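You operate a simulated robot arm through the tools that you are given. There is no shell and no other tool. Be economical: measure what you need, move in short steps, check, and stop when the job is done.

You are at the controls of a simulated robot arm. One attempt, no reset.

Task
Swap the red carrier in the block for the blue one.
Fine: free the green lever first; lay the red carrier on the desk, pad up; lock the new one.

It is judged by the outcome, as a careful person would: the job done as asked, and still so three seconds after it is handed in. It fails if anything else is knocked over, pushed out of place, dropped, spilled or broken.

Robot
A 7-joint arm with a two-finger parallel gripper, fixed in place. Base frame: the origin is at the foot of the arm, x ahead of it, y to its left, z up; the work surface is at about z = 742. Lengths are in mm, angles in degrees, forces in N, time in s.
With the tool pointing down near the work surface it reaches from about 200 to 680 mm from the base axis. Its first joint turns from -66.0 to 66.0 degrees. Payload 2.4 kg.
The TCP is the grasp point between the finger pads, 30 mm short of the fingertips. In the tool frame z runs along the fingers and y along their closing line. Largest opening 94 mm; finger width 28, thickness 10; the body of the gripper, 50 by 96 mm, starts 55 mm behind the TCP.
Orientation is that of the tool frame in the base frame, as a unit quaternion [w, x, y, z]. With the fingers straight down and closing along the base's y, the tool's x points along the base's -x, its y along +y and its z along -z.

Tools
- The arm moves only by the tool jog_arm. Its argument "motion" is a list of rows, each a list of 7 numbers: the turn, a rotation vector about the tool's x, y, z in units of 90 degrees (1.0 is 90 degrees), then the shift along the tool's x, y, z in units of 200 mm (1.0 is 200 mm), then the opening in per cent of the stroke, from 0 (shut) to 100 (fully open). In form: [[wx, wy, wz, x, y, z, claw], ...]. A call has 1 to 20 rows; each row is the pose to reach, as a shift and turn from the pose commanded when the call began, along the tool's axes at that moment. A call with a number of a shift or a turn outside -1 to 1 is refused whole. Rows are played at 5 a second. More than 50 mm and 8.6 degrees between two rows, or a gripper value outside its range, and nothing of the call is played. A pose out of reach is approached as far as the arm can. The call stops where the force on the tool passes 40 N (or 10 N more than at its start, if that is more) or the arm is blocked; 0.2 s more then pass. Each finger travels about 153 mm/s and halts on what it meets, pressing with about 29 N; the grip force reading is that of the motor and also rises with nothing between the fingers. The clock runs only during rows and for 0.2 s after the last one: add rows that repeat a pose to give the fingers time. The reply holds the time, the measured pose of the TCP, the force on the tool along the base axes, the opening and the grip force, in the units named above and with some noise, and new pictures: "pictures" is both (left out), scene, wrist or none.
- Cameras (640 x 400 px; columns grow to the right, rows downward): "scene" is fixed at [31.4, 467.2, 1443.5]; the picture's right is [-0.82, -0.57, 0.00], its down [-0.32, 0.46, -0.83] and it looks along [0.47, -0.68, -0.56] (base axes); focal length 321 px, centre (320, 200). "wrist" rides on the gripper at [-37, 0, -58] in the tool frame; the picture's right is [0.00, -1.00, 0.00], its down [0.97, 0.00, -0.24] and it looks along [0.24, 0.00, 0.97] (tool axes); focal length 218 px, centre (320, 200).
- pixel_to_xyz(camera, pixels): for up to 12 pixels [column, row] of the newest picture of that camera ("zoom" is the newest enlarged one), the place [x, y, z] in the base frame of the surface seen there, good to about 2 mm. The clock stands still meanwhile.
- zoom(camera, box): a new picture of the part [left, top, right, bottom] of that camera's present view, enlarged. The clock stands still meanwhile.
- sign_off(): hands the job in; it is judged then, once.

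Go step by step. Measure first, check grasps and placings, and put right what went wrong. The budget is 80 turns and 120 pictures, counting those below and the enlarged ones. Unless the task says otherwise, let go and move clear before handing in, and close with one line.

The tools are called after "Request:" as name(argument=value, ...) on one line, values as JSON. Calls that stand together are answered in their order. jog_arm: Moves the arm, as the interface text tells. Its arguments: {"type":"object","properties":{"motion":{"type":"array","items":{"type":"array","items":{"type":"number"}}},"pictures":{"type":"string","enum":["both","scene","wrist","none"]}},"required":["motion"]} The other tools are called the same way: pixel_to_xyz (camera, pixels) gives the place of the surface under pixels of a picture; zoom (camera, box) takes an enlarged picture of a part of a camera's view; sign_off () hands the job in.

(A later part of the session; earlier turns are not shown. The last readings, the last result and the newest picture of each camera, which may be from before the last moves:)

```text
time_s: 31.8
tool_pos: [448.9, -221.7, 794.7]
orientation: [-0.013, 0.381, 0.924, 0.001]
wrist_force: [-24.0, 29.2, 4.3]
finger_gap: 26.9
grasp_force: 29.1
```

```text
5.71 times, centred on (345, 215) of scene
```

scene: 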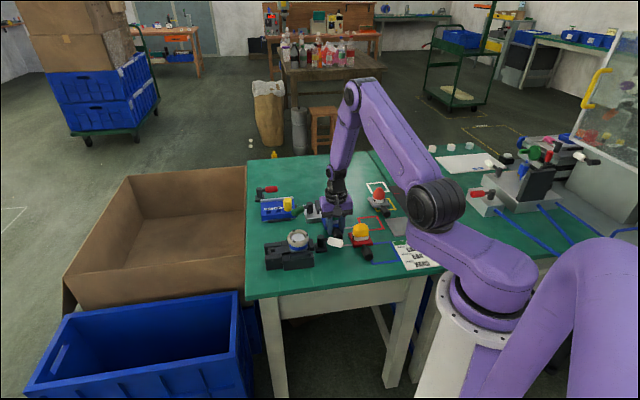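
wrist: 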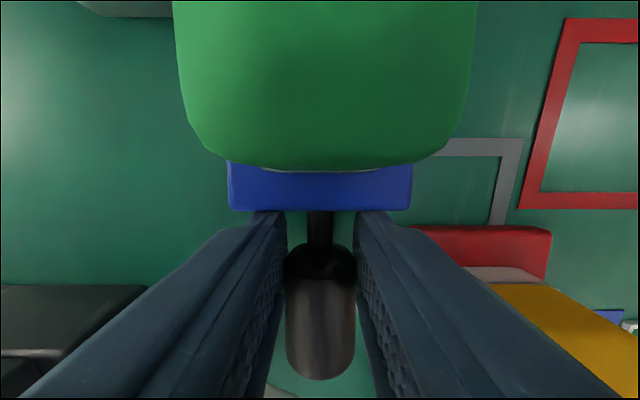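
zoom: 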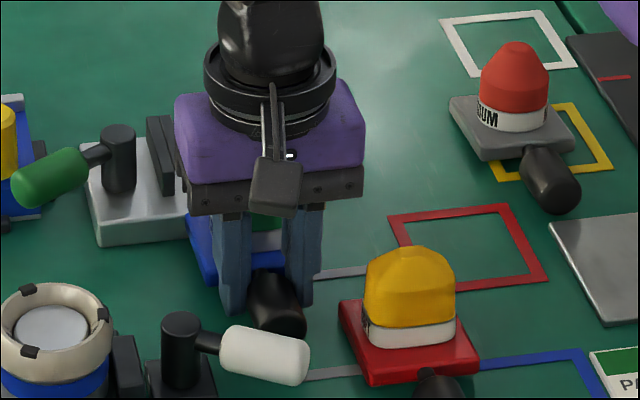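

The carrier met something at about 38 N, most likely the block's front edge, so my insertion height was too low. It has slid and tilted nose-up in the grip. The block hasn't shifted. I'll relieve the push and lift straight up to inspect.

Request:
jog_arm(motion=[[0, 0, 0, 0.03, 0, 0, 10], [0, 0, 0, 0.06, 0, 0, 10], [0, 0, 0, 0.065, 0, -0.02, 10], [0, 0, 0, 0.07, 0, -0.1, 10], [0, 0, 0, 0.07, 0, -0.25, 10], [0, 0, 0, 0.07, 0, -0.4, 10], [0, 0, 0, 0.07, 0, -0.4, 10]])

Request:
zoom(camera="scene", box=[290, 180, 400, 250])

```text
time_s: 33.4
tool_pos: [445.3, -217.4, 875.3]
orientation: [-0.001, 0.384, 0.923, -0.001]
wrist_force: [0.0, -0.1, -2.7]
finger_gap: 26.9
grasp_force: 29.0
```

scene: 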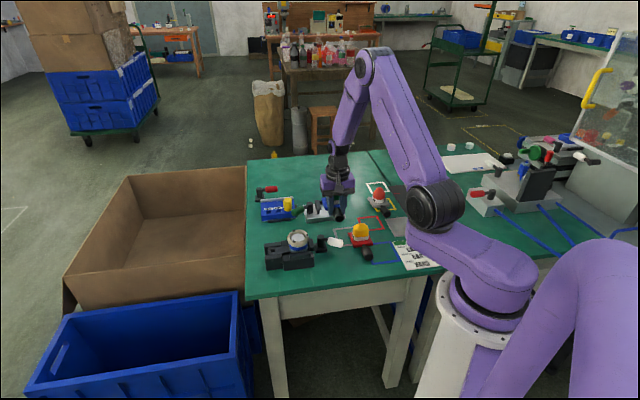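
wrist: 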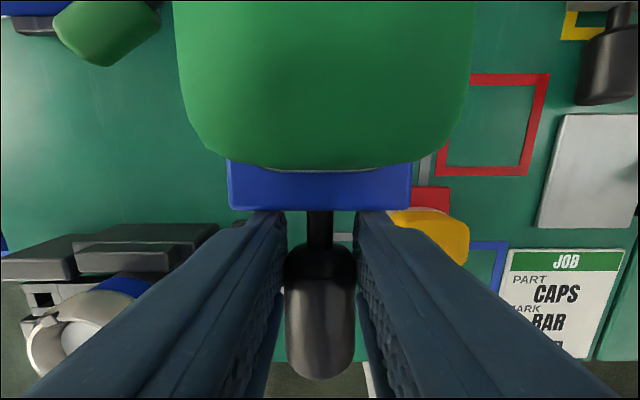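

```text
5.71 times, centred on (345, 215) of scene
```

zoom: 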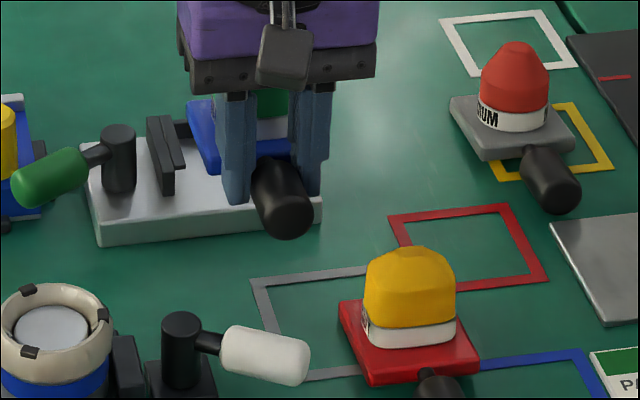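

The carrier is nose-up in the grip. I'll measure its tilt from the plate and side points, plus the red carrier's plate height on the desk for calibration.

Request:
pixel_to_xyz(camera="wrist", pixels=[[320, 205], [240, 205], [400, 205], [240, 172], [400, 172], [232, 185], [320, 20], [320, 100], [320, 260], [320, 340], [320, 375]])

Request:
pixel_to_xyz(camera="zoom", pixels=[[385, 362], [440, 355], [350, 315], [480, 340], [210, 120], [215, 215], [115, 215], [165, 190], [400, 381], [400, 345], [490, 145], [560, 150]])

```text
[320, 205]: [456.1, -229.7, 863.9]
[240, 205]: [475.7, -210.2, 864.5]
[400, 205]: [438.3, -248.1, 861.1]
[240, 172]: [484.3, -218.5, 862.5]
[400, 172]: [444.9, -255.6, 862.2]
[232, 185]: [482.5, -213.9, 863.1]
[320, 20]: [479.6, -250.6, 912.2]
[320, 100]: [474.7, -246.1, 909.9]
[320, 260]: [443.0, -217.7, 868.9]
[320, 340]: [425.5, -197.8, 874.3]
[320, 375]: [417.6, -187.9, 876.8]
```

```text
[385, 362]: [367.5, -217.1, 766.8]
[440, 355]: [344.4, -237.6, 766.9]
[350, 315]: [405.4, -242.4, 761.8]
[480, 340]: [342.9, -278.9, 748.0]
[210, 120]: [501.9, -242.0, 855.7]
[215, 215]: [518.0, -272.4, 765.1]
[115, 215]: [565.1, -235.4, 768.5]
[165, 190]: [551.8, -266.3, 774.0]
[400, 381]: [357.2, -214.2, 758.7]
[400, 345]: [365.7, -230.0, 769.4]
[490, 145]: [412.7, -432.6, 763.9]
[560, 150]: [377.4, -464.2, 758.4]
```

The measurements explain it: on the desk the carrier rests on its fat handle, nose-down about 3.5°, so I carried it nose-down into the block edge, and it is about 11° nose-down now. I'll return it to its old spot while tilting the tool back 6°, then set it down and regrip it.

Request:
jog_arm(motion=[[0, -0.02, 0, -0.1, -0.12, 0, 10], [0, -0.04, 0, -0.2, -0.25, 0, 10], [0, -0.055, 0, -0.3, -0.37, 0, 10], [0, -0.067, 0, -0.4, -0.49, 0, 10], [0, -0.067, 0, -0.458, -0.548, 0, 10], [0, -0.067, 0, -0.458, -0.548, 0.2, 10], [0, -0.067, 0, -0.458, -0.548, 0.36, 10], [0, -0.067, 0, -0.458, -0.548, 0.36, 10]])

Request:
zoom(camera="scene", box=[310, 165, 420, 235])

```text
time_s: 35.2
tool_pos: [432.0, -359.7, 801.8]
orientation: [0.048, 0.383, 0.922, -0.021]
wrist_force: [0.1, -0.6, -1.5]
finger_gap: 26.8
grasp_force: 29.1
```

scene: 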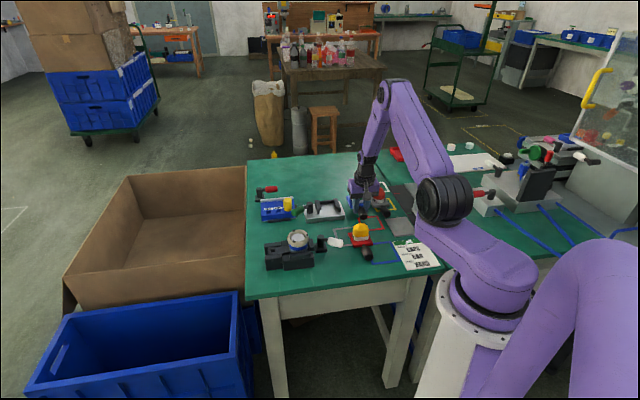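
wrist: 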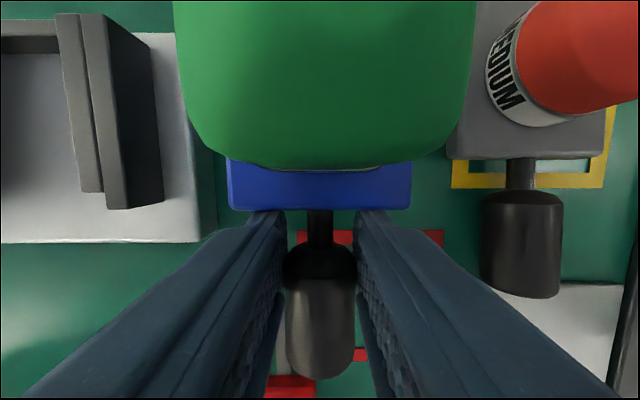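

```text
5.71 times, centred on (365, 200) of scene
```

zoom: 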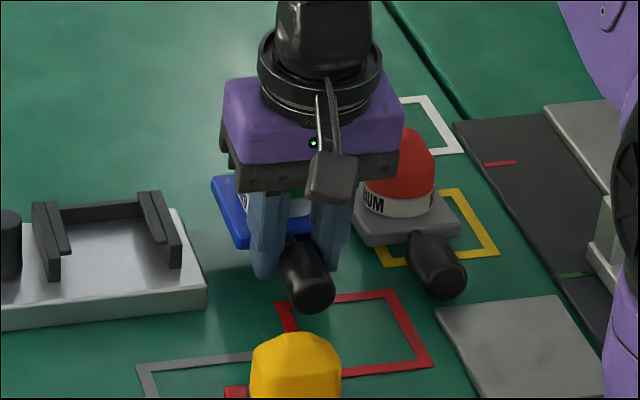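

It now hangs near its old spot with free desk below. I'll lower gently to z≈785, where either the nose or the handle should meet the desk.

Request:
jog_arm(motion=[[0, 0, 0, 0.004, 0, 0.04, 10], [0, 0, 0, 0.006, 0, 0.06, 10], [0, 0, 0, 0.008, 0, 0.075, 10], [0, 0, 0, 0.009, 0, 0.085, 10], [0, 0, 0, 0.009, 0, 0.085, 10]], pictures="wrist")

```text
time_s: 36.4
tool_pos: [432.9, -360.4, 785.8]
orientation: [0.048, 0.383, 0.922, -0.02]
wrist_force: [-0.4, -0.4, -2.5]
finger_gap: 26.7
grasp_force: 28.5
```

wrist: 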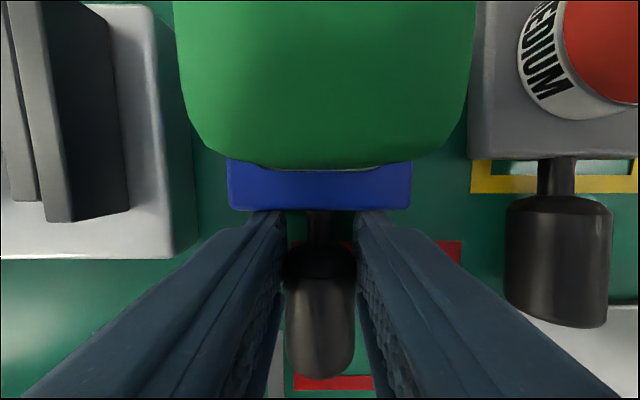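

No contact yet, and the fingertips have about 4 mm left. I'll lower 2.5 mm more and read the force.

Request:
jog_arm(motion=[[0, 0, 0, 0.001, 0, 0.006, 10], [0, 0, 0, 0.0015, 0, 0.0125, 10], [0, 0, 0, 0.0015, 0, 0.0125, 10]], pictures="none")

```text
time_s: 37.2
tool_pos: [431.9, -360.2, 782.8]
orientation: [0.048, 0.383, 0.922, -0.021]
wrist_force: [0.0, -0.1, -2.1]
finger_gap: 27.0
grasp_force: 29.3
```

Still hanging free. I'll lower 1 mm and tip the nose down about 2° so the nose edge touches first, which keeps the release gentle.

Request:
jog_arm(motion=[[0, 0.008, 0, 0, 0, 0.005, 10], [0, 0.016, 0, 0, 0, 0.005, 10], [0, 0.024, 0, 0, 0, 0.005, 10], [0, 0.024, 0, 0, 0, 0.005, 10]], pictures="none")

```text
time_s: 38.2
tool_pos: [433.0, -360.7, 785.0]
orientation: [0.03, 0.383, 0.923, -0.013]
wrist_force: [0.8, 0.6, -1.8]
finger_gap: 26.9
grasp_force: 28.6
```

No touch yet. I'll continue the same small tip and lower.

Request:
jog_arm(motion=[[0, 0.008, 0, 0, 0, 0.004, 10], [0, 0.016, 0, 0, 0, 0.008, 10], [0, 0.024, 0, 0, 0, 0.01, 10], [0, 0.024, 0, 0, 0, 0.01, 10]], pictures="wrist")

Request:
zoom(camera="scene", box=[330, 180, 390, 220])

```text
time_s: 39.2
tool_pos: [433.0, -361.3, 781.2]
orientation: [0.013, 0.383, 0.924, -0.006]
wrist_force: [0.3, -1.4, 2.8]
finger_gap: 27.1
grasp_force: 28.9
```

wrist: 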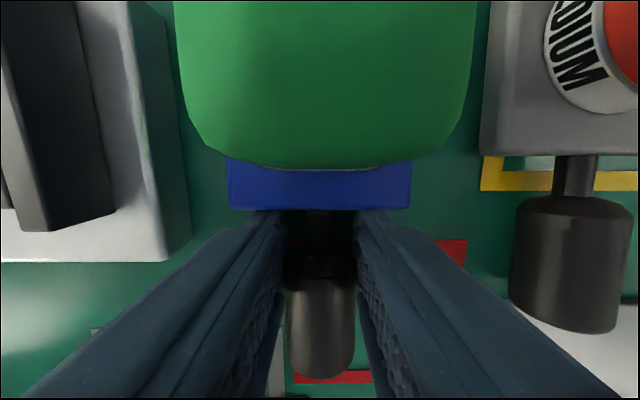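

```text
10.00 times, centred on (360, 200) of scene
```

zoom: 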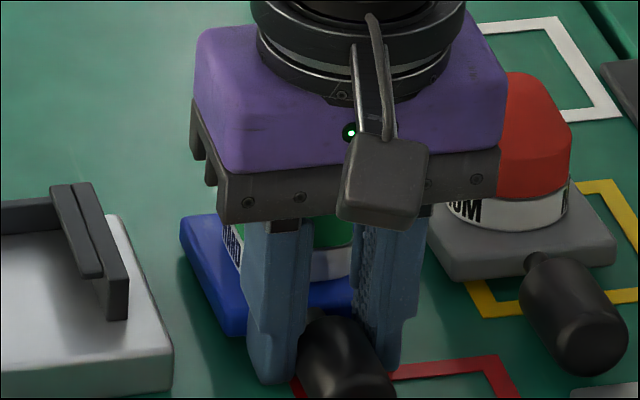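

The force changed sign to +2.8 N, so the nose is resting on the desk. I'll open slowly to let the handle settle.

Request:
jog_arm(motion=[[0, 0, 0, 0, 0, 0, 27], [0, 0, 0, 0, 0, 0, 30], [0, 0, 0, 0, 0, 0, 36], [0, 0, 0, 0, 0, 0, 50], [0, 0, 0, 0, 0, 0, 64], [0, 0, 0, 0, 0, -0.3, 64], [0, 0, 0, 0, 0, -0.3, 64]])

Request:
zoom(camera="scene", box=[320, 170, 410, 230])

```text
refused: row 6 steps farther than a row can; nothing moved
```

```text
6.67 times, centred on (365, 200) of scene
```

zoom: 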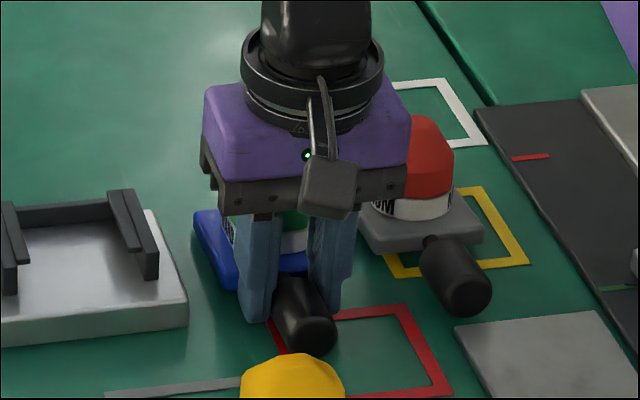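

The call was refused because the lift step was too large. I'll repeat it in smaller steps with a narrower opening, to stay clear of the block.

Request:
jog_arm(motion=[[0, 0, 0, 0, 0, 0, 27], [0, 0, 0, 0, 0, 0, 30], [0, 0, 0, 0, 0, 0, 36], [0, 0, 0, 0, 0, 0, 50], [0, 0, 0, 0, 0, 0, 52], [0, 0, 0, 0, 0, -0.15, 52], [0, -0.005, 0, 0, 0, -0.35, 52], [0, -0.01, 0, 0, 0, -0.55, 52], [0, -0.018, 0, 0, 0, -0.65, 52], [0, -0.018, 0, 0, 0, -0.65, 52]])

Request:
zoom(camera="scene", box=[320, 170, 410, 230])

```text
time_s: 41.4
tool_pos: [430.9, -357.6, 911.1]
orientation: [0.025, 0.383, 0.923, -0.011]
wrist_force: [0.3, -0.7, -0.2]
finger_gap: 48.9
grasp_force: 0.1
```

scene: 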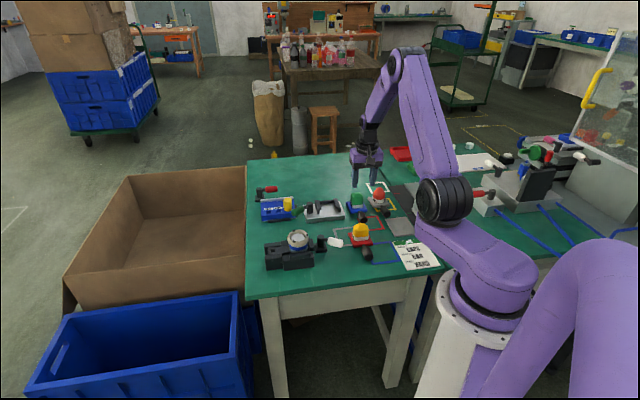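
wrist: 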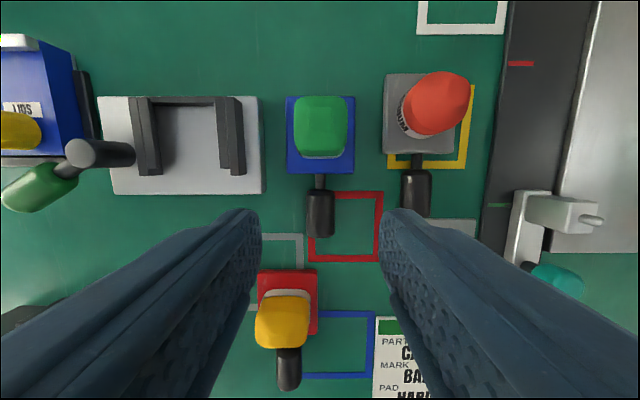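

```text
6.67 times, centred on (365, 200) of scene
```

zoom: 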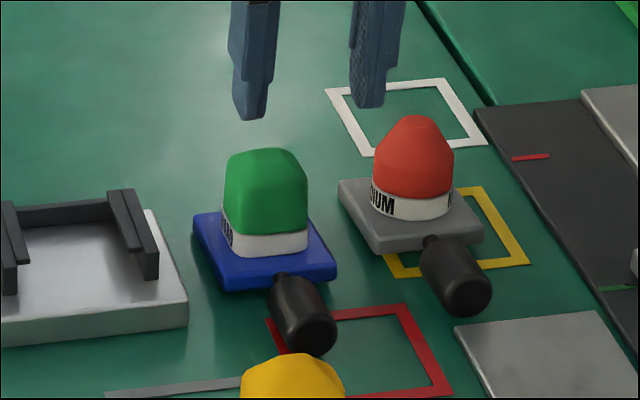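

The blue carrier is resting flat again. I'll measure its plate and handle heights to get its resting tilt for the regrip.

Request:
zoom(camera="wrist", box=[270, 85, 370, 245])

Request:
pixel_to_xyz(camera="wrist", pixels=[[290, 165], [320, 167], [350, 165], [290, 101], [351, 101], [290, 130], [350, 130], [320, 198], [320, 215], [320, 230], [319, 180], [320, 169]])

Request:
pixel_to_xyz(camera="wrist", pixels=[[292, 168], [305, 168], [335, 168], [345, 168], [292, 104], [350, 108], [291, 115], [351, 115], [320, 195], [320, 205], [320, 222], [320, 234]])

```text
2.50 times, centred on (320, 165) of wrist
```

zoom: 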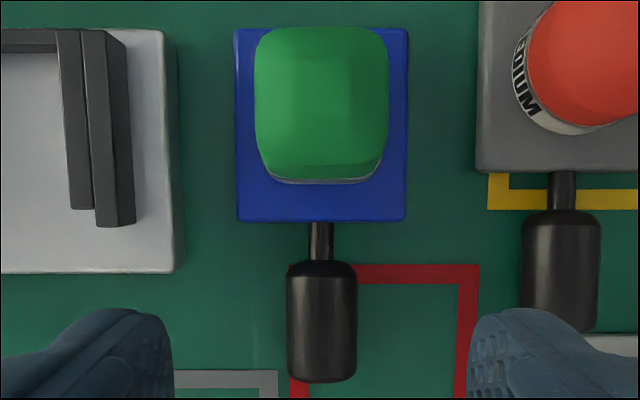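

```text
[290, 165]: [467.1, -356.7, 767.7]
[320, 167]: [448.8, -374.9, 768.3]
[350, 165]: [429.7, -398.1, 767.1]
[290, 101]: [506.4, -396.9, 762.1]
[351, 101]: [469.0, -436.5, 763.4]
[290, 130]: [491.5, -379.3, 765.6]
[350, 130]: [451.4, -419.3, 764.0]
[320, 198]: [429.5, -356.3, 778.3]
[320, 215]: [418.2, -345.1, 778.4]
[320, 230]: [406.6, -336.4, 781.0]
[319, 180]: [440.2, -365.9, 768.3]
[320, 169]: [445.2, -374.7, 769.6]
```

```text
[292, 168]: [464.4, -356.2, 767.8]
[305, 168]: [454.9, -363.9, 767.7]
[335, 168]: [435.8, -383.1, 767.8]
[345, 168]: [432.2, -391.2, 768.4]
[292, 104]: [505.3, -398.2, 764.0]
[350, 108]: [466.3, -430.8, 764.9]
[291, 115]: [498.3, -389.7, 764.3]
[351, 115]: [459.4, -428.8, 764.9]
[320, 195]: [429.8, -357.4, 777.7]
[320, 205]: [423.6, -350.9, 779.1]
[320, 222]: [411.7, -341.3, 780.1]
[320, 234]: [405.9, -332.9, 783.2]
```

The plate rests at about 4.2° nose-down (front 768, back 763.7). I'll match the tool to that tilt, come down over the handle centre at z≈785, and check.

Request:
jog_arm(motion=[[0, 0.04, 0, 0.06, 0, 0.1, 60], [0, 0.083, 0, 0.095, 0, 0.25, 60], [0, 0.083, 0, 0.107, 0, 0.42, 60], [0, 0.083, 0, 0.118, 0, 0.57, 60], [0, 0.083, 0, 0.124, 0, 0.622, 60], [0, 0.083, 0, 0.124, 0, 0.622, 60]], pictures="wrist")

```text
time_s: 42.8
tool_pos: [417.2, -346.1, 783.7]
orientation: [-0.034, 0.384, 0.923, 0.013]
wrist_force: [-1.0, 0.1, 0.0]
finger_gap: 56.4
grasp_force: 0.1
```

wrist: 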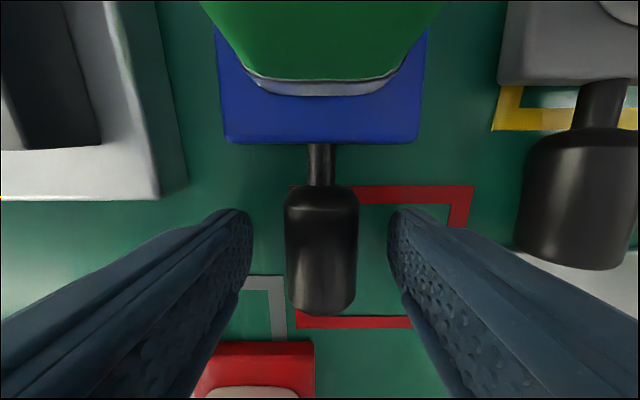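

The handle is centred at col 321 and square to the tool. I'll close, then lift 100 mm vertically and level the tool.

Request:
jog_arm(motion=[[0, 0, 0, 0, 0, 0, 30], [0, 0, 0, 0, 0, 0, 10], [0, 0, 0, 0, 0, 0, 10], [0, 0, 0, 0, 0, 0, 10], [0, 0, 0, 0, 0, -0.05, 10], [0, 0, 0, 0.01, 0, -0.15, 10], [0, -0.015, 0, 0.02, 0, -0.3, 10], [0, -0.03, 0, 0.03, 0, -0.4, 10], [0, -0.046, 0, 0.036, 0, -0.5, 10], [0, -0.046, 0, 0.036, 0, -0.5, 10]])

Request:
zoom(camera="scene", box=[320, 170, 410, 230])

```text
time_s: 45.0
tool_pos: [417.3, -345.4, 886.2]
orientation: [-0.002, 0.384, 0.923, 0.0]
wrist_force: [-0.3, -0.2, -1.6]
finger_gap: 26.9
grasp_force: 28.8
```

scene: 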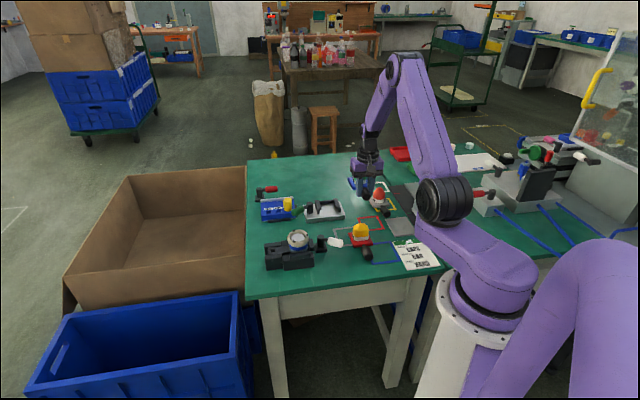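
wrist: 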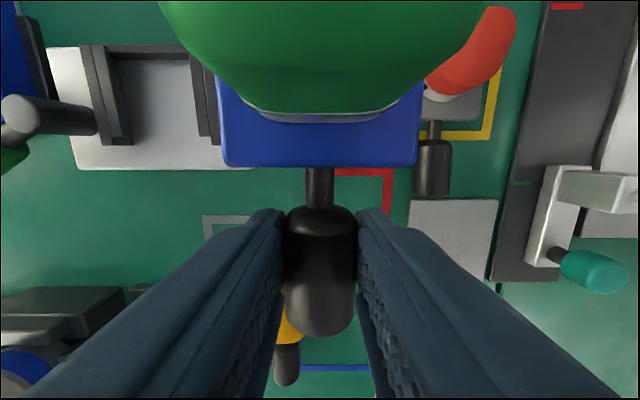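

```text
6.67 times, centred on (365, 200) of scene
```

zoom: 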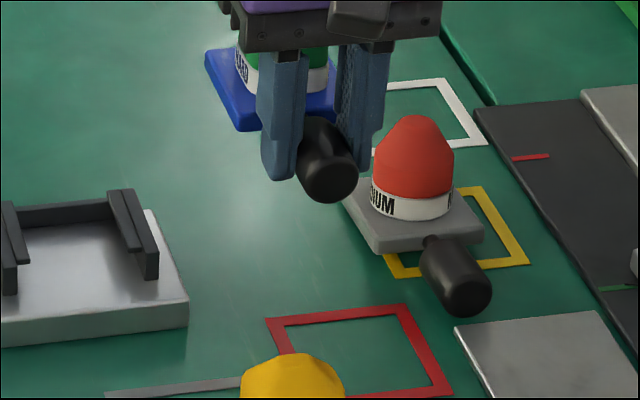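

It's held. I'll check how level the plate is in both views.

Request:
pixel_to_xyz(camera="wrist", pixels=[[230, 160], [320, 160], [410, 160], [225, 100], [415, 100], [221, 85], [420, 90], [228, 130], [412, 130], [320, 230], [320, 280], [320, 325]])

Request:
pixel_to_xyz(camera="zoom", pixels=[[212, 57], [225, 80], [245, 118], [228, 60], [240, 95], [218, 65]])

```text
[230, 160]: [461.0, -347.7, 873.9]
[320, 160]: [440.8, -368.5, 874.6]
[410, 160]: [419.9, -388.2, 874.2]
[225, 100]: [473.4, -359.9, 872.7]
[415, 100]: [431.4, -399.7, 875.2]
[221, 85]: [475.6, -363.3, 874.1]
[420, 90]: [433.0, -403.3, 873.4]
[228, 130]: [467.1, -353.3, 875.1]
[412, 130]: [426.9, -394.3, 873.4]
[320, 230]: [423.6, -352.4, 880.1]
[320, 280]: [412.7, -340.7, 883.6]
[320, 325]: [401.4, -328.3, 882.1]
```

```text
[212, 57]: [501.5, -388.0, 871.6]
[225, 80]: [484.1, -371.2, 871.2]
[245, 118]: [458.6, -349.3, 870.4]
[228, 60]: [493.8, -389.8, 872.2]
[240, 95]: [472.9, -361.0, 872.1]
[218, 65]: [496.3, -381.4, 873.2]
```

The plate is level within about 1° with its top 12 mm below the TCP. I'll carry it back in front of the slot, stopping about 4 mm above insertion height.

Request:
jog_arm(motion=[[0, 0, 0, 0.12, 0.136, 0, 10], [0, 0, 0, 0.24, 0.271, 0, 10], [0, 0, 0, 0.36, 0.407, 0, 10], [0, 0, 0, 0.445, 0.545, 0, 10], [0, 0, 0, 0.445, 0.545, 0.2, 10], [0, 0, 0, 0.445, 0.545, 0.4, 10], [0, 0, 0, 0.445, 0.545, 0.425, 10], [0, 0, 0, 0.445, 0.545, 0.425, 10]], pictures="none")

Request:
jog_arm(motion=[[0, 0, 0, 0, 0, 0, 10]], pictures="none")

Request:
jog_arm(motion=[[0, 0, 0, 0, 0, 0, 10]], pictures="none")

Request:
jog_arm(motion=[[0, 0, 0, 0, 0, 0, 10]], pictures="wrist")

```text
time_s: 46.8
tool_pos: [432.9, -206.5, 800.6]
orientation: [-0.001, 0.383, 0.924, -0.001]
wrist_force: [0.4, -1.0, -2.3]
finger_gap: 26.9
grasp_force: 28.6
```

```text
time_s: 47.2
tool_pos: [433.2, -206.8, 801.0]
orientation: [-0.001, 0.383, 0.924, -0.002]
wrist_force: [1.0, 0.1, -2.4]
finger_gap: 26.8
grasp_force: 29.0
```

```text
time_s: 47.6
tool_pos: [432.2, -207.8, 801.6]
orientation: [-0.001, 0.383, 0.924, 0.0]
wrist_force: [-0.3, -0.5, -1.3]
finger_gap: 26.9
grasp_force: 29.0
```

```text
time_s: 48.0
tool_pos: [433.3, -207.7, 801.3]
orientation: [-0.002, 0.384, 0.924, -0.001]
wrist_force: [-0.1, -0.9, -1.8]
finger_gap: 26.8
grasp_force: 28.9
```

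wrist: 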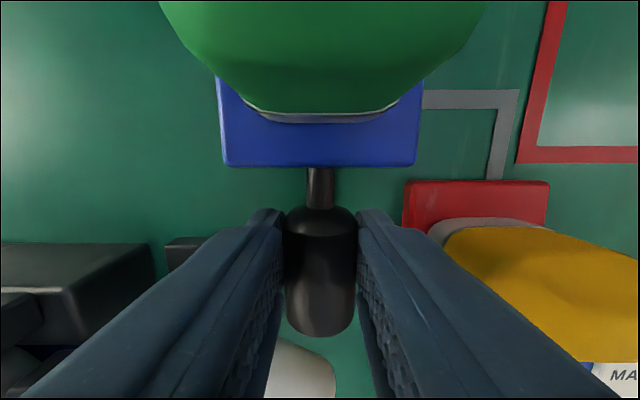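

The averaged pose is on the slot line (160.0 against 160.3) with the plate edge just over the block's lip. I'll lower 4 mm and slide in 25 mm slowly.

Request:
jog_arm(motion=[[0, 0, 0, 0, 0.001, 0.02, 10], [0, 0, 0, -0.025, 0.001, 0.02, 10], [0, 0, 0, -0.05, 0.001, 0.02, 10], [0, 0, 0, -0.075, 0.001, 0.02, 10], [0, 0, 0, -0.1, 0.001, 0.02, 10], [0, 0, 0, -0.125, 0.001, 0.02, 10]])

Request:
zoom(camera="scene", box=[290, 180, 380, 240])

```text
time_s: 49.4
tool_pos: [445.4, -221.2, 795.0]
orientation: [-0.007, 0.383, 0.924, 0.0]
wrist_force: [-14.8, 19.4, -0.1]
finger_gap: 27.2
grasp_force: 28.9
```

scene: 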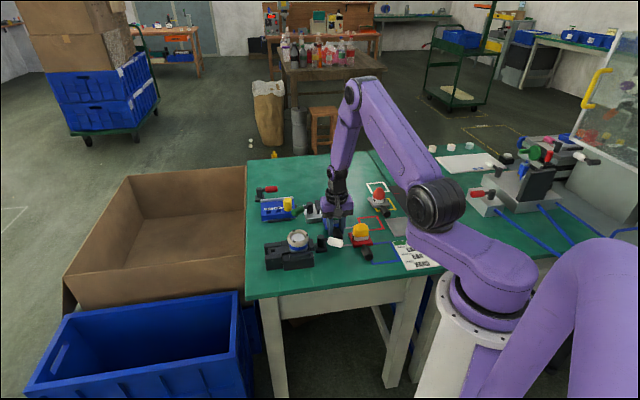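
wrist: 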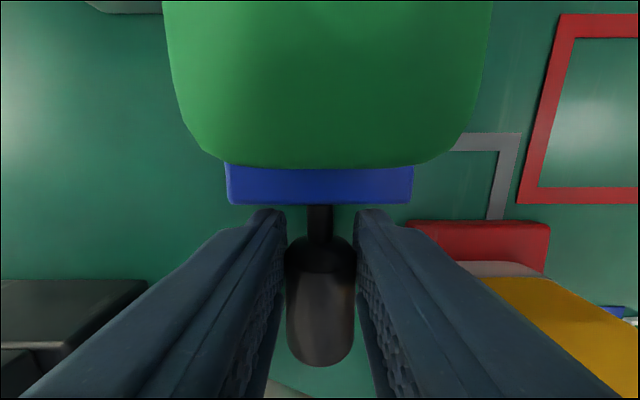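

```text
6.67 times, centred on (335, 210) of scene
```

zoom: 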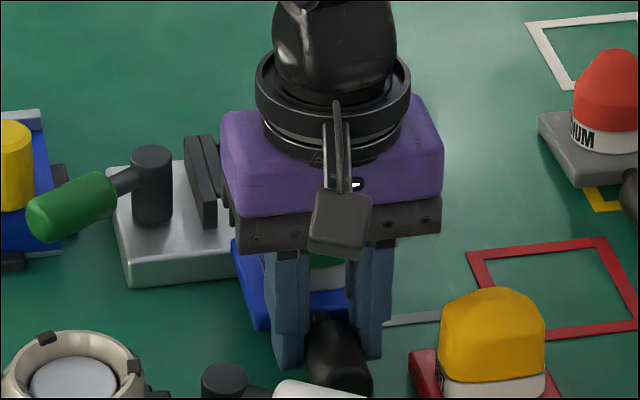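

It was blocked again at about 24 N. Before moving I'll measure where the plate actually is against the block, to see what it is catching on.

Request:
pixel_to_xyz(camera="wrist", pixels=[[235, 200], [320, 200], [405, 200], [235, 175], [405, 175], [320, 250], [320, 350], [320, 100], [320, 20]])

Request:
pixel_to_xyz(camera="zoom", pixels=[[240, 250], [250, 290], [262, 315], [240, 275], [225, 255], [200, 265], [215, 230], [130, 265], [205, 215], [258, 325]])

Request:
zoom(camera="scene", box=[315, 200, 350, 235])

```text
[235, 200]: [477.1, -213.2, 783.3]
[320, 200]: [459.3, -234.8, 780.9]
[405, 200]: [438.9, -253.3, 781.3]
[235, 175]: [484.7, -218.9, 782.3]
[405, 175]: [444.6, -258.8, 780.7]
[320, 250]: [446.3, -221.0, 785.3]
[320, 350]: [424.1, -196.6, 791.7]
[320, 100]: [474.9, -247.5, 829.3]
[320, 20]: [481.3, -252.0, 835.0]
```

```text
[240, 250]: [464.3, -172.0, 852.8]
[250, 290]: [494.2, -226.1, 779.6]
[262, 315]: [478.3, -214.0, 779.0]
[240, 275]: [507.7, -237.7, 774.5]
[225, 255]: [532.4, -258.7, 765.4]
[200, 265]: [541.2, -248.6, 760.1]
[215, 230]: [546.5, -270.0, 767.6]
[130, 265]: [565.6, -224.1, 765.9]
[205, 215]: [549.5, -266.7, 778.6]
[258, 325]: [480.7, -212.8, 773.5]
```

```text
11.43 times, centred on (332, 218) of scene
```

zoom: 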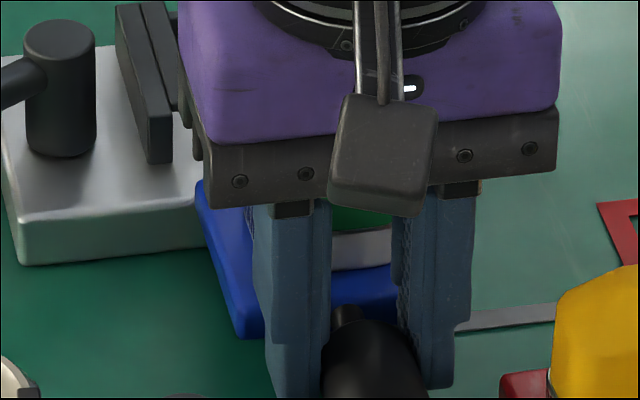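

The plate is really about 64 mm long, so its nose butted the block's front edge just below the top surface and tipped nose-down about 10.7°. I'll relieve the push, lift 25 mm, and tilt the tool back to level the plate in the current grip. Then I can enter from clearly above the block's apron.

Request:
jog_arm(motion=[[0, 0, 0, 0.04, 0, 0, 10], [0, 0, 0, 0.06, 0, -0.02, 10], [0, 0, 0, 0.06, 0, -0.1, 10], [0, -0.06, 0, 0.06, 0, -0.15, 10], [0, -0.118, 0, 0.06, 0, -0.15, 10], [0, -0.118, 0, 0.06, 0, -0.15, 10]], pictures="wrist")

Request:
zoom(camera="scene", box=[290, 180, 380, 240])

```text
time_s: 50.8
tool_pos: [439.6, -215.3, 825.5]
orientation: [0.085, 0.383, 0.919, -0.037]
wrist_force: [-0.3, 0.3, -1.1]
finger_gap: 26.5
grasp_force: 28.8
```

wrist: 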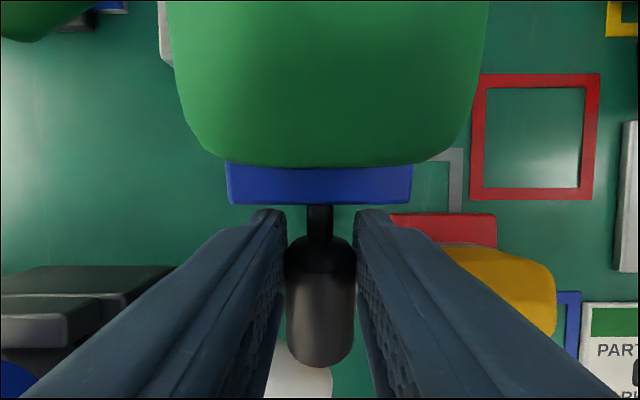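

```text
6.67 times, centred on (335, 210) of scene
```

zoom: 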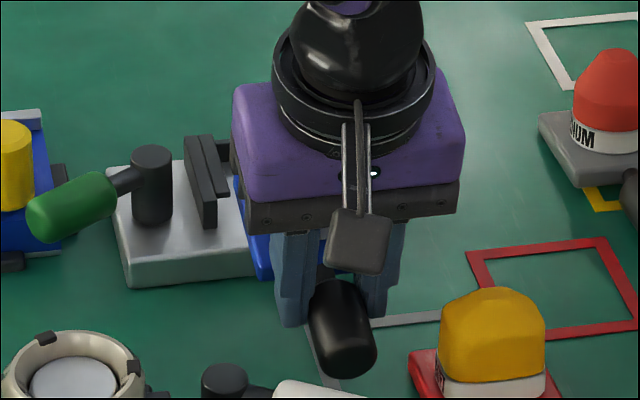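

Now I'll check the plate's level and height in this pose.

Request:
pixel_to_xyz(camera="wrist", pixels=[[235, 200], [320, 200], [405, 200], [232, 172], [408, 172], [320, 250], [320, 300], [320, 350], [320, 100], [320, 20]])

Request:
pixel_to_xyz(camera="zoom", pixels=[[238, 195], [250, 240], [262, 265], [240, 215], [243, 240], [325, 275], [340, 295], [345, 340], [200, 260], [150, 280]])

```text
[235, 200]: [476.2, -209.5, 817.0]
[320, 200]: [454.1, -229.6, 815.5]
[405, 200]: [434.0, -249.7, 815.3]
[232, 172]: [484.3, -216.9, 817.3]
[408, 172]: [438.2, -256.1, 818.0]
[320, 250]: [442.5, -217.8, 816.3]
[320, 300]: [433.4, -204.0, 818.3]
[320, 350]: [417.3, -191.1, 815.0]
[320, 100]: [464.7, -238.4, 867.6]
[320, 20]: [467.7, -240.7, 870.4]
```

```text
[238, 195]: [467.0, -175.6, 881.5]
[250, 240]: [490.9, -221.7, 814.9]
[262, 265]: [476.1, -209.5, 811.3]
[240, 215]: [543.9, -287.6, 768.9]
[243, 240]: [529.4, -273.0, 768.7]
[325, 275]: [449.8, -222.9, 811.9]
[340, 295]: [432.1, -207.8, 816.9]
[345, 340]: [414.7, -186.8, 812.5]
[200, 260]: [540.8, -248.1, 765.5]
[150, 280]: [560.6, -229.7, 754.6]
```

The handle and plate slopes suggest the plate is now about 3–4° nose-up. I'll take back 3.3°, move the nose over the block's apron between its front edge and the rails, and lower to about 5 mm above the floor.

Request:
jog_arm(motion=[[0, 0.018, 0, -0.059, 0.003, 0.011, 10], [0, 0.036, 0, -0.123, 0.005, 0.023, 10], [0, 0.036, 0, -0.11, 0.005, 0.092, 10], [0, 0.036, 0, -0.0985, 0.005, 0.153, 10], [0, 0.036, 0, -0.0985, 0.005, 0.153, 10]], pictures="wrist")

Request:
zoom(camera="scene", box=[300, 190, 360, 230])

```text
time_s: 52.0
tool_pos: [459.0, -231.9, 800.1]
orientation: [0.058, 0.383, 0.922, -0.026]
wrist_force: [-0.2, 0.3, -1.5]
finger_gap: 27.0
grasp_force: 29.4
```

wrist: 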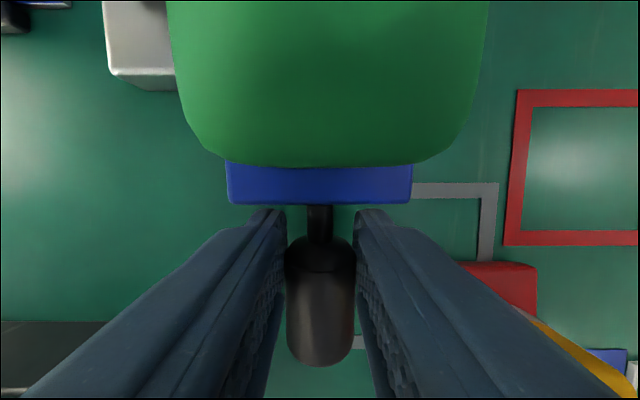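

```text
10.00 times, centred on (330, 210) of scene
```

zoom: 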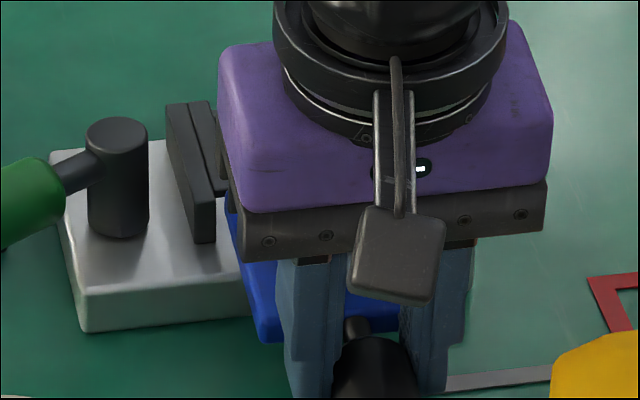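

The nose should now be over the apron with no contact. I'll lower in 1 mm increments, feeling for the floor.

Request:
jog_arm(motion=[[0, 0, 0, 0.0007, 0, 0.005, 10], [0, 0, 0, 0.0013, 0, 0.01, 10], [0, 0, 0, 0.002, 0, 0.015, 10], [0, 0, 0, 0.002, 0, 0.015, 10]], pictures="none")

Request:
jog_arm(motion=[[0, 0, 0, 0.0007, 0, 0.005, 10], [0, 0, 0, 0.0007, 0, 0.005, 10], [0, 0, 0, 0.0007, 0, 0.005, 10]], pictures="none")

```text
time_s: 53.0
tool_pos: [459.0, -232.0, 796.1]
orientation: [0.058, 0.383, 0.921, -0.026]
wrist_force: [0.7, -0.5, -1.7]
finger_gap: 27.1
grasp_force: 29.2
```

```text
time_s: 53.8
tool_pos: [459.9, -233.6, 795.8]
orientation: [0.058, 0.382, 0.922, -0.026]
wrist_force: [-0.5, 0.3, -1.6]
finger_gap: 27.0
grasp_force: 29.0
```

No contact yet at z≈796. I'll continue in 1 mm steps.

Request:
jog_arm(motion=[[0, 0, 0, 0.0007, 0, 0.005, 10], [0, 0, 0, 0.0007, 0, 0.005, 10], [0, 0, 0, 0.0007, 0, 0.005, 10]], pictures="none")

Request:
jog_arm(motion=[[0, 0, 0, 0.0007, 0, 0.005, 10], [0, 0, 0, 0.0007, 0, 0.005, 10], [0, 0, 0, 0.0007, 0, 0.005, 10]], pictures="wrist")

```text
time_s: 54.6
tool_pos: [459.6, -233.4, 795.9]
orientation: [0.059, 0.383, 0.922, -0.025]
wrist_force: [0.0, -0.1, -1.9]
finger_gap: 27.0
grasp_force: 28.9
```

```text
time_s: 55.4
tool_pos: [459.7, -232.6, 794.0]
orientation: [0.059, 0.383, 0.922, -0.025]
wrist_force: [-0.6, -0.1, -2.4]
finger_gap: 26.9
grasp_force: 28.8
```

wrist: 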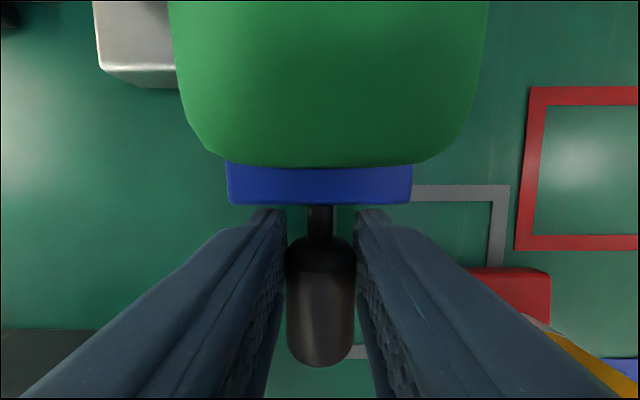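

Still free at 794. I'll measure the plate's current height and slope, and the block top, directly.

Request:
pixel_to_xyz(camera="wrist", pixels=[[235, 200], [290, 200], [350, 200], [405, 200], [232, 170], [410, 170], [232, 180], [408, 180], [130, 60], [150, 40], [110, 50], [320, 300]])

Request:
zoom(camera="scene", box=[305, 195, 350, 225])

```text
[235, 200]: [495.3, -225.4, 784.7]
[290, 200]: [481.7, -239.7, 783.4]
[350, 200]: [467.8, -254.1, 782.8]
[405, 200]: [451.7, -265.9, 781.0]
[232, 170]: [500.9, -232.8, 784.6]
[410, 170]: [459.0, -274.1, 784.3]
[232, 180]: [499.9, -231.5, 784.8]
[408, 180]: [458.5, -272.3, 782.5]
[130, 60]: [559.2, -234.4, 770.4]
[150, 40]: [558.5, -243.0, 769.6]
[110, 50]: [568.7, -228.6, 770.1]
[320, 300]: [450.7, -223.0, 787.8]
```

```text
13.33 times, centred on (328, 210) of scene
```

zoom: 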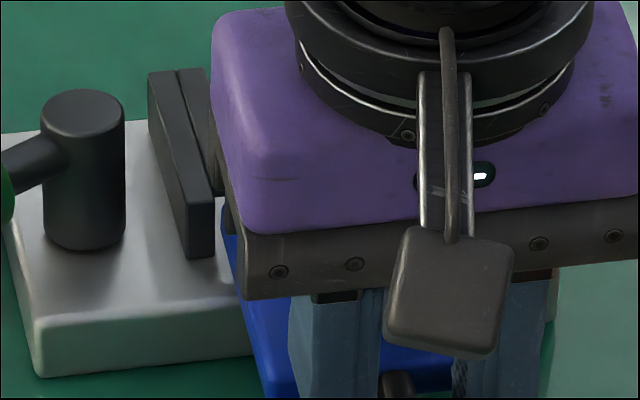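

The plate top reads about 783.5 and nearly level, with the nose over the apron. I'll go down another 1 mm at a time.

Request:
jog_arm(motion=[[0, 0, 0, 0.0007, 0, 0.005, 10], [0, 0, 0, 0.0007, 0, 0.005, 10], [0, 0, 0, 0.0007, 0, 0.005, 10]], pictures="none")

Request:
jog_arm(motion=[[0, 0, 0, 0.0007, 0, 0.005, 10], [0, 0, 0, 0.0007, 0, 0.005, 10], [0, 0, 0, 0.0007, 0, 0.005, 10]], pictures="none")

```text
time_s: 56.2
tool_pos: [459.9, -232.9, 793.2]
orientation: [0.058, 0.383, 0.922, -0.025]
wrist_force: [0.7, 0.0, -2.5]
finger_gap: 26.8
grasp_force: 28.9
```

```text
time_s: 57.0
tool_pos: [460.7, -232.9, 791.8]
orientation: [0.058, 0.383, 0.922, -0.025]
wrist_force: [0.3, -0.2, -2.6]
finger_gap: 26.7
grasp_force: 29.0
```

Still no contact at 791.8, so I'll keep going down.

Request:
jog_arm(motion=[[0, 0, 0, 0.0007, 0, 0.005, 10], [0, 0, 0, 0.0007, 0, 0.005, 10], [0, 0, 0, 0.0007, 0, 0.005, 10]], pictures="none")

Request:
jog_arm(motion=[[0, 0, 0, 0.0007, 0, 0.005, 10], [0, 0, 0, 0.0007, 0, 0.005, 10], [0, 0, 0, 0.0007, 0, 0.005, 10]], pictures="wrist")

```text
time_s: 57.8
tool_pos: [460.5, -232.5, 791.2]
orientation: [0.058, 0.383, 0.922, -0.026]
wrist_force: [-0.4, -0.3, -1.8]
finger_gap: 26.8
grasp_force: 29.0
```

```text
time_s: 58.6
tool_pos: [459.7, -233.0, 789.7]
orientation: [0.059, 0.382, 0.922, -0.025]
wrist_force: [-2.7, 1.1, 5.1]
finger_gap: 26.7
grasp_force: 28.0
```

wrist: 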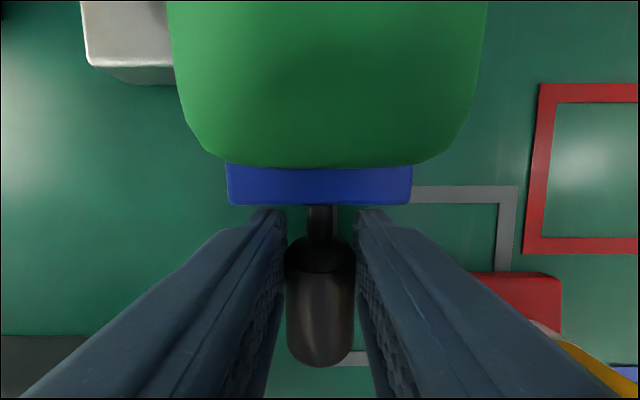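

Contact with the apron comes at TCP z≈790 (about 7 N). I'll raise a touch and slide forward 8 mm, watching the force.

Request:
jog_arm(motion=[[0, 0, 0, -0.0005, 0, -0.004, 10], [0, 0, 0, -0.013, 0, -0.0025, 10], [0, 0, 0, -0.026, 0, -0.001, 10], [0, 0, 0, -0.04, 0, 0.001, 10], [0, 0, 0, -0.04, 0, 0.001, 10]], pictures="wrist")

```text
time_s: 59.8
tool_pos: [464.0, -236.7, 791.0]
orientation: [0.055, 0.382, 0.922, -0.025]
wrist_force: [-7.5, 7.6, -0.4]
finger_gap: 26.9
grasp_force: 29.3
```

wrist: 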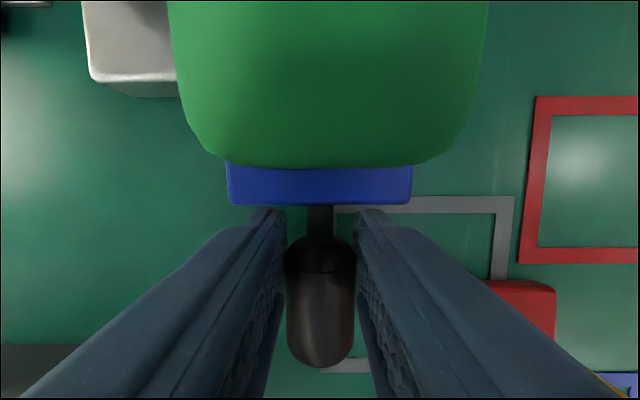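

There's about 10 N with the nose at the rail ends. The contact geometry (front bottom near 766 while the block edge is 770) says the plate is still about 5° nose-up and catching the lips. I'll back off 5 mm, raise about 6 mm, and tip the nose down 5°.

Request:
jog_arm(motion=[[0, 0, 0, 0.03, 0, -0.004, 10], [0, 0, 0, 0.027, 0, -0.028, 10], [0, 0.028, 0, 0.026, 0, -0.036, 10], [0, 0.055, 0, 0.026, 0, -0.036, 10], [0, 0.055, 0, 0.026, 0, -0.036, 10]], pictures="wrist")

Request:
pixel_to_xyz(camera="wrist", pixels=[[240, 200], [280, 200], [360, 200], [400, 200], [232, 170], [410, 170], [240, 180], [400, 180], [320, 270], [320, 300], [320, 330], [320, 355]])

```text
time_s: 61.0
tool_pos: [461.5, -232.9, 798.7]
orientation: [0.018, 0.384, 0.923, -0.009]
wrist_force: [-0.3, 0.1, -2.8]
finger_gap: 26.9
grasp_force: 28.5
```

wrist: 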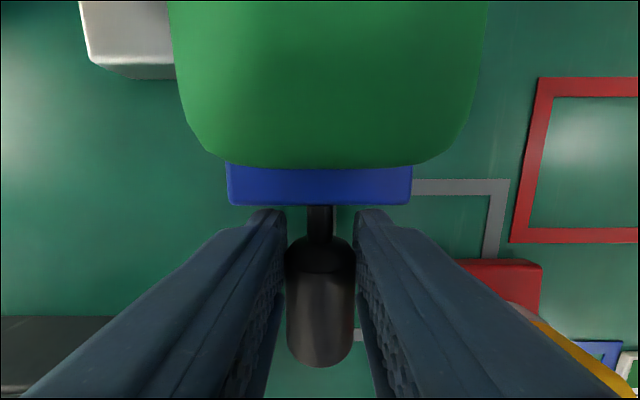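

```text
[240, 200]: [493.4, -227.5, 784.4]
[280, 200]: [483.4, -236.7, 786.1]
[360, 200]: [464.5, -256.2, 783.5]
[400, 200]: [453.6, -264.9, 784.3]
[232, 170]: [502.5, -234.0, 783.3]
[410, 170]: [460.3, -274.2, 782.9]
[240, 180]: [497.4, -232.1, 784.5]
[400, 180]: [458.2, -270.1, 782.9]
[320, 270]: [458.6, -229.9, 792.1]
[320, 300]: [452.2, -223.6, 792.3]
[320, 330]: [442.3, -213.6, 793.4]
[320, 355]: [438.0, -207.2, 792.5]
```

The plate and handle now read level (handle about 8 mm above plate, as it was in the slot). I'll lower in small steps to feel the apron again.

Request:
jog_arm(motion=[[0, 0, 0, 0, 0, 0.005, 10], [0, 0, 0, 0, 0, 0.005, 10], [0, 0, 0, 0, 0, 0.005, 10]], pictures="none")

Request:
jog_arm(motion=[[0, 0, 0, 0, 0, 0.005, 10], [0, 0, 0, 0, 0, 0.005, 10], [0, 0, 0, 0, 0, 0.005, 10]], pictures="none")

Request:
jog_arm(motion=[[0, 0, 0, 0, 0, 0.004, 10], [0, 0, 0, 0, 0, 0.004, 10], [0, 0, 0, 0, 0, 0.004, 10]], pictures="none")

```text
time_s: 61.8
tool_pos: [461.3, -233.0, 796.8]
orientation: [0.018, 0.383, 0.923, -0.009]
wrist_force: [-0.1, 0.2, -1.2]
finger_gap: 26.8
grasp_force: 28.8
```

```text
time_s: 62.6
tool_pos: [461.1, -233.4, 794.9]
orientation: [0.019, 0.383, 0.924, -0.009]
wrist_force: [0.6, 0.7, 3.9]
finger_gap: 26.9
grasp_force: 28.7
```

```text
time_s: 63.4
tool_pos: [461.6, -234.9, 793.8]
orientation: [0.019, 0.385, 0.923, -0.009]
wrist_force: [1.7, 0.9, 5.0]
finger_gap: 26.5
grasp_force: 29.0
```

The floor contact is felt at about 795. I'll ease off 1 mm and slide forward 14 mm.

Request:
jog_arm(motion=[[0, 0, 0, 0, 0, -0.005, 10], [0, 0, 0, -0.02, -0.003, -0.004, 10], [0, 0, 0, -0.035, -0.003, -0.0035, 10], [0, 0, 0, -0.05, -0.003, -0.003, 10], [0, 0, 0, -0.07, -0.003, -0.002, 10], [0, 0, 0, -0.07, -0.003, -0.002, 10]], pictures="wrist")

```text
time_s: 64.8
tool_pos: [471.9, -243.8, 795.5]
orientation: [0.017, 0.384, 0.923, -0.009]
wrist_force: [0.2, -0.3, -2.5]
finger_gap: 27.0
grasp_force: 28.9
```

wrist: 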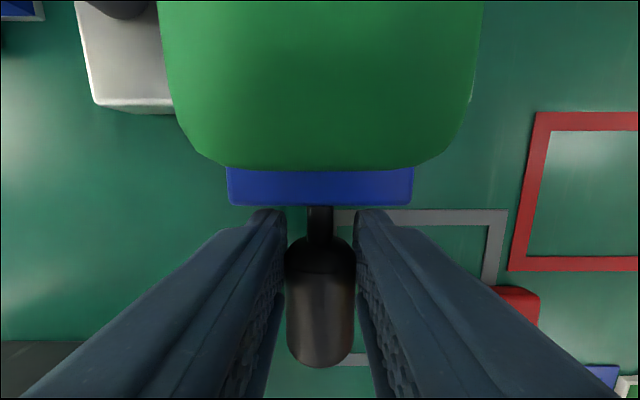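

It's sliding freely into the rails, with no force. I'll continue 24 mm more, stopping before the fingertips reach the block's front face.

Request:
jog_arm(motion=[[0, 0, 0, -0.03, 0, 0.001, 10], [0, 0, 0, -0.06, 0, 0.002, 10], [0, 0, 0, -0.09, 0, 0.0035, 10], [0, 0, 0, -0.12, 0, 0.005, 10], [0, 0, 0, -0.12, 0, 0.005, 10]])

Request:
zoom(camera="scene", box=[300, 185, 360, 225])

```text
time_s: 66.0
tool_pos: [489.3, -260.1, 795.1]
orientation: [0.019, 0.383, 0.923, -0.008]
wrist_force: [0.6, 0.0, -1.1]
finger_gap: 27.0
grasp_force: 28.8
```

scene: 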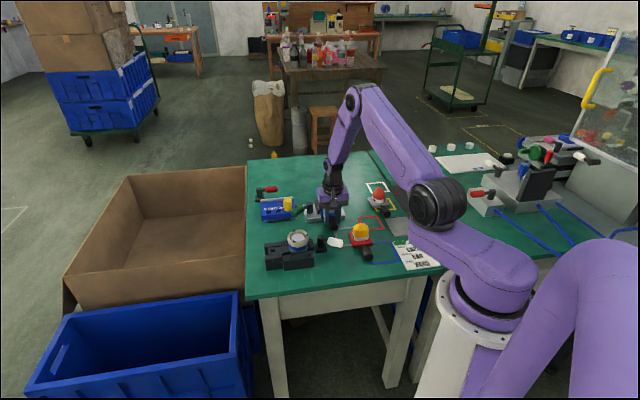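
wrist: 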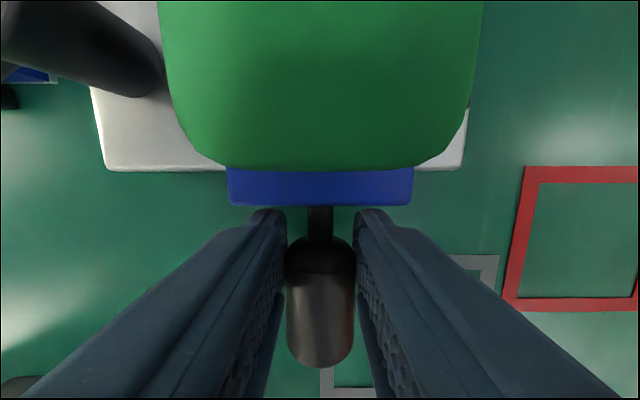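

```text
10.00 times, centred on (330, 205) of scene
```

zoom: 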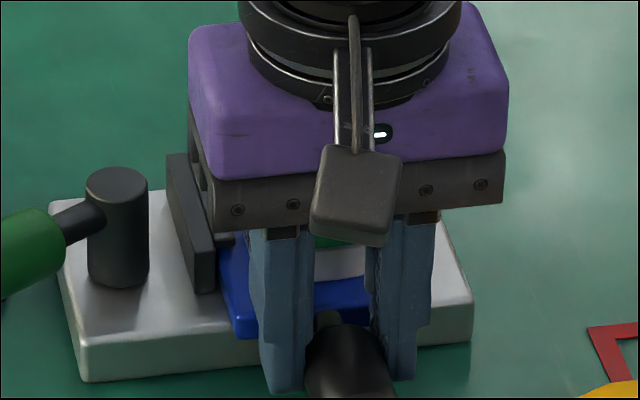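

The carrier is well inside the rails with about 15 mm left to go. I'll open, step back 14 mm along the handle, level the tool and regrip.

Request:
jog_arm(motion=[[0, 0, 0, 0, 0, 0, 30], [0, 0, 0, 0, 0, 0, 48], [0, 0, 0, 0.035, 0, 0, 48], [0, 0.025, 0, 0.07, 0, 0.015, 48], [0, 0.025, 0, 0.07, 0, 0.015, 48]], pictures="wrist")

```text
time_s: 67.2
tool_pos: [477.9, -250.9, 791.9]
orientation: [0.0, 0.384, 0.923, -0.001]
wrist_force: [0.1, -1.0, -0.1]
finger_gap: 45.0
grasp_force: 0.1
```

wrist: 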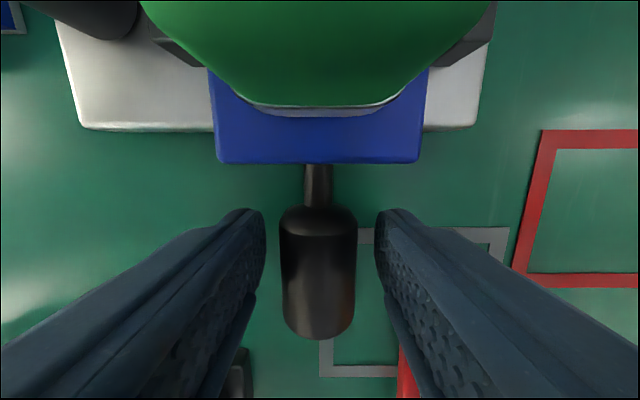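

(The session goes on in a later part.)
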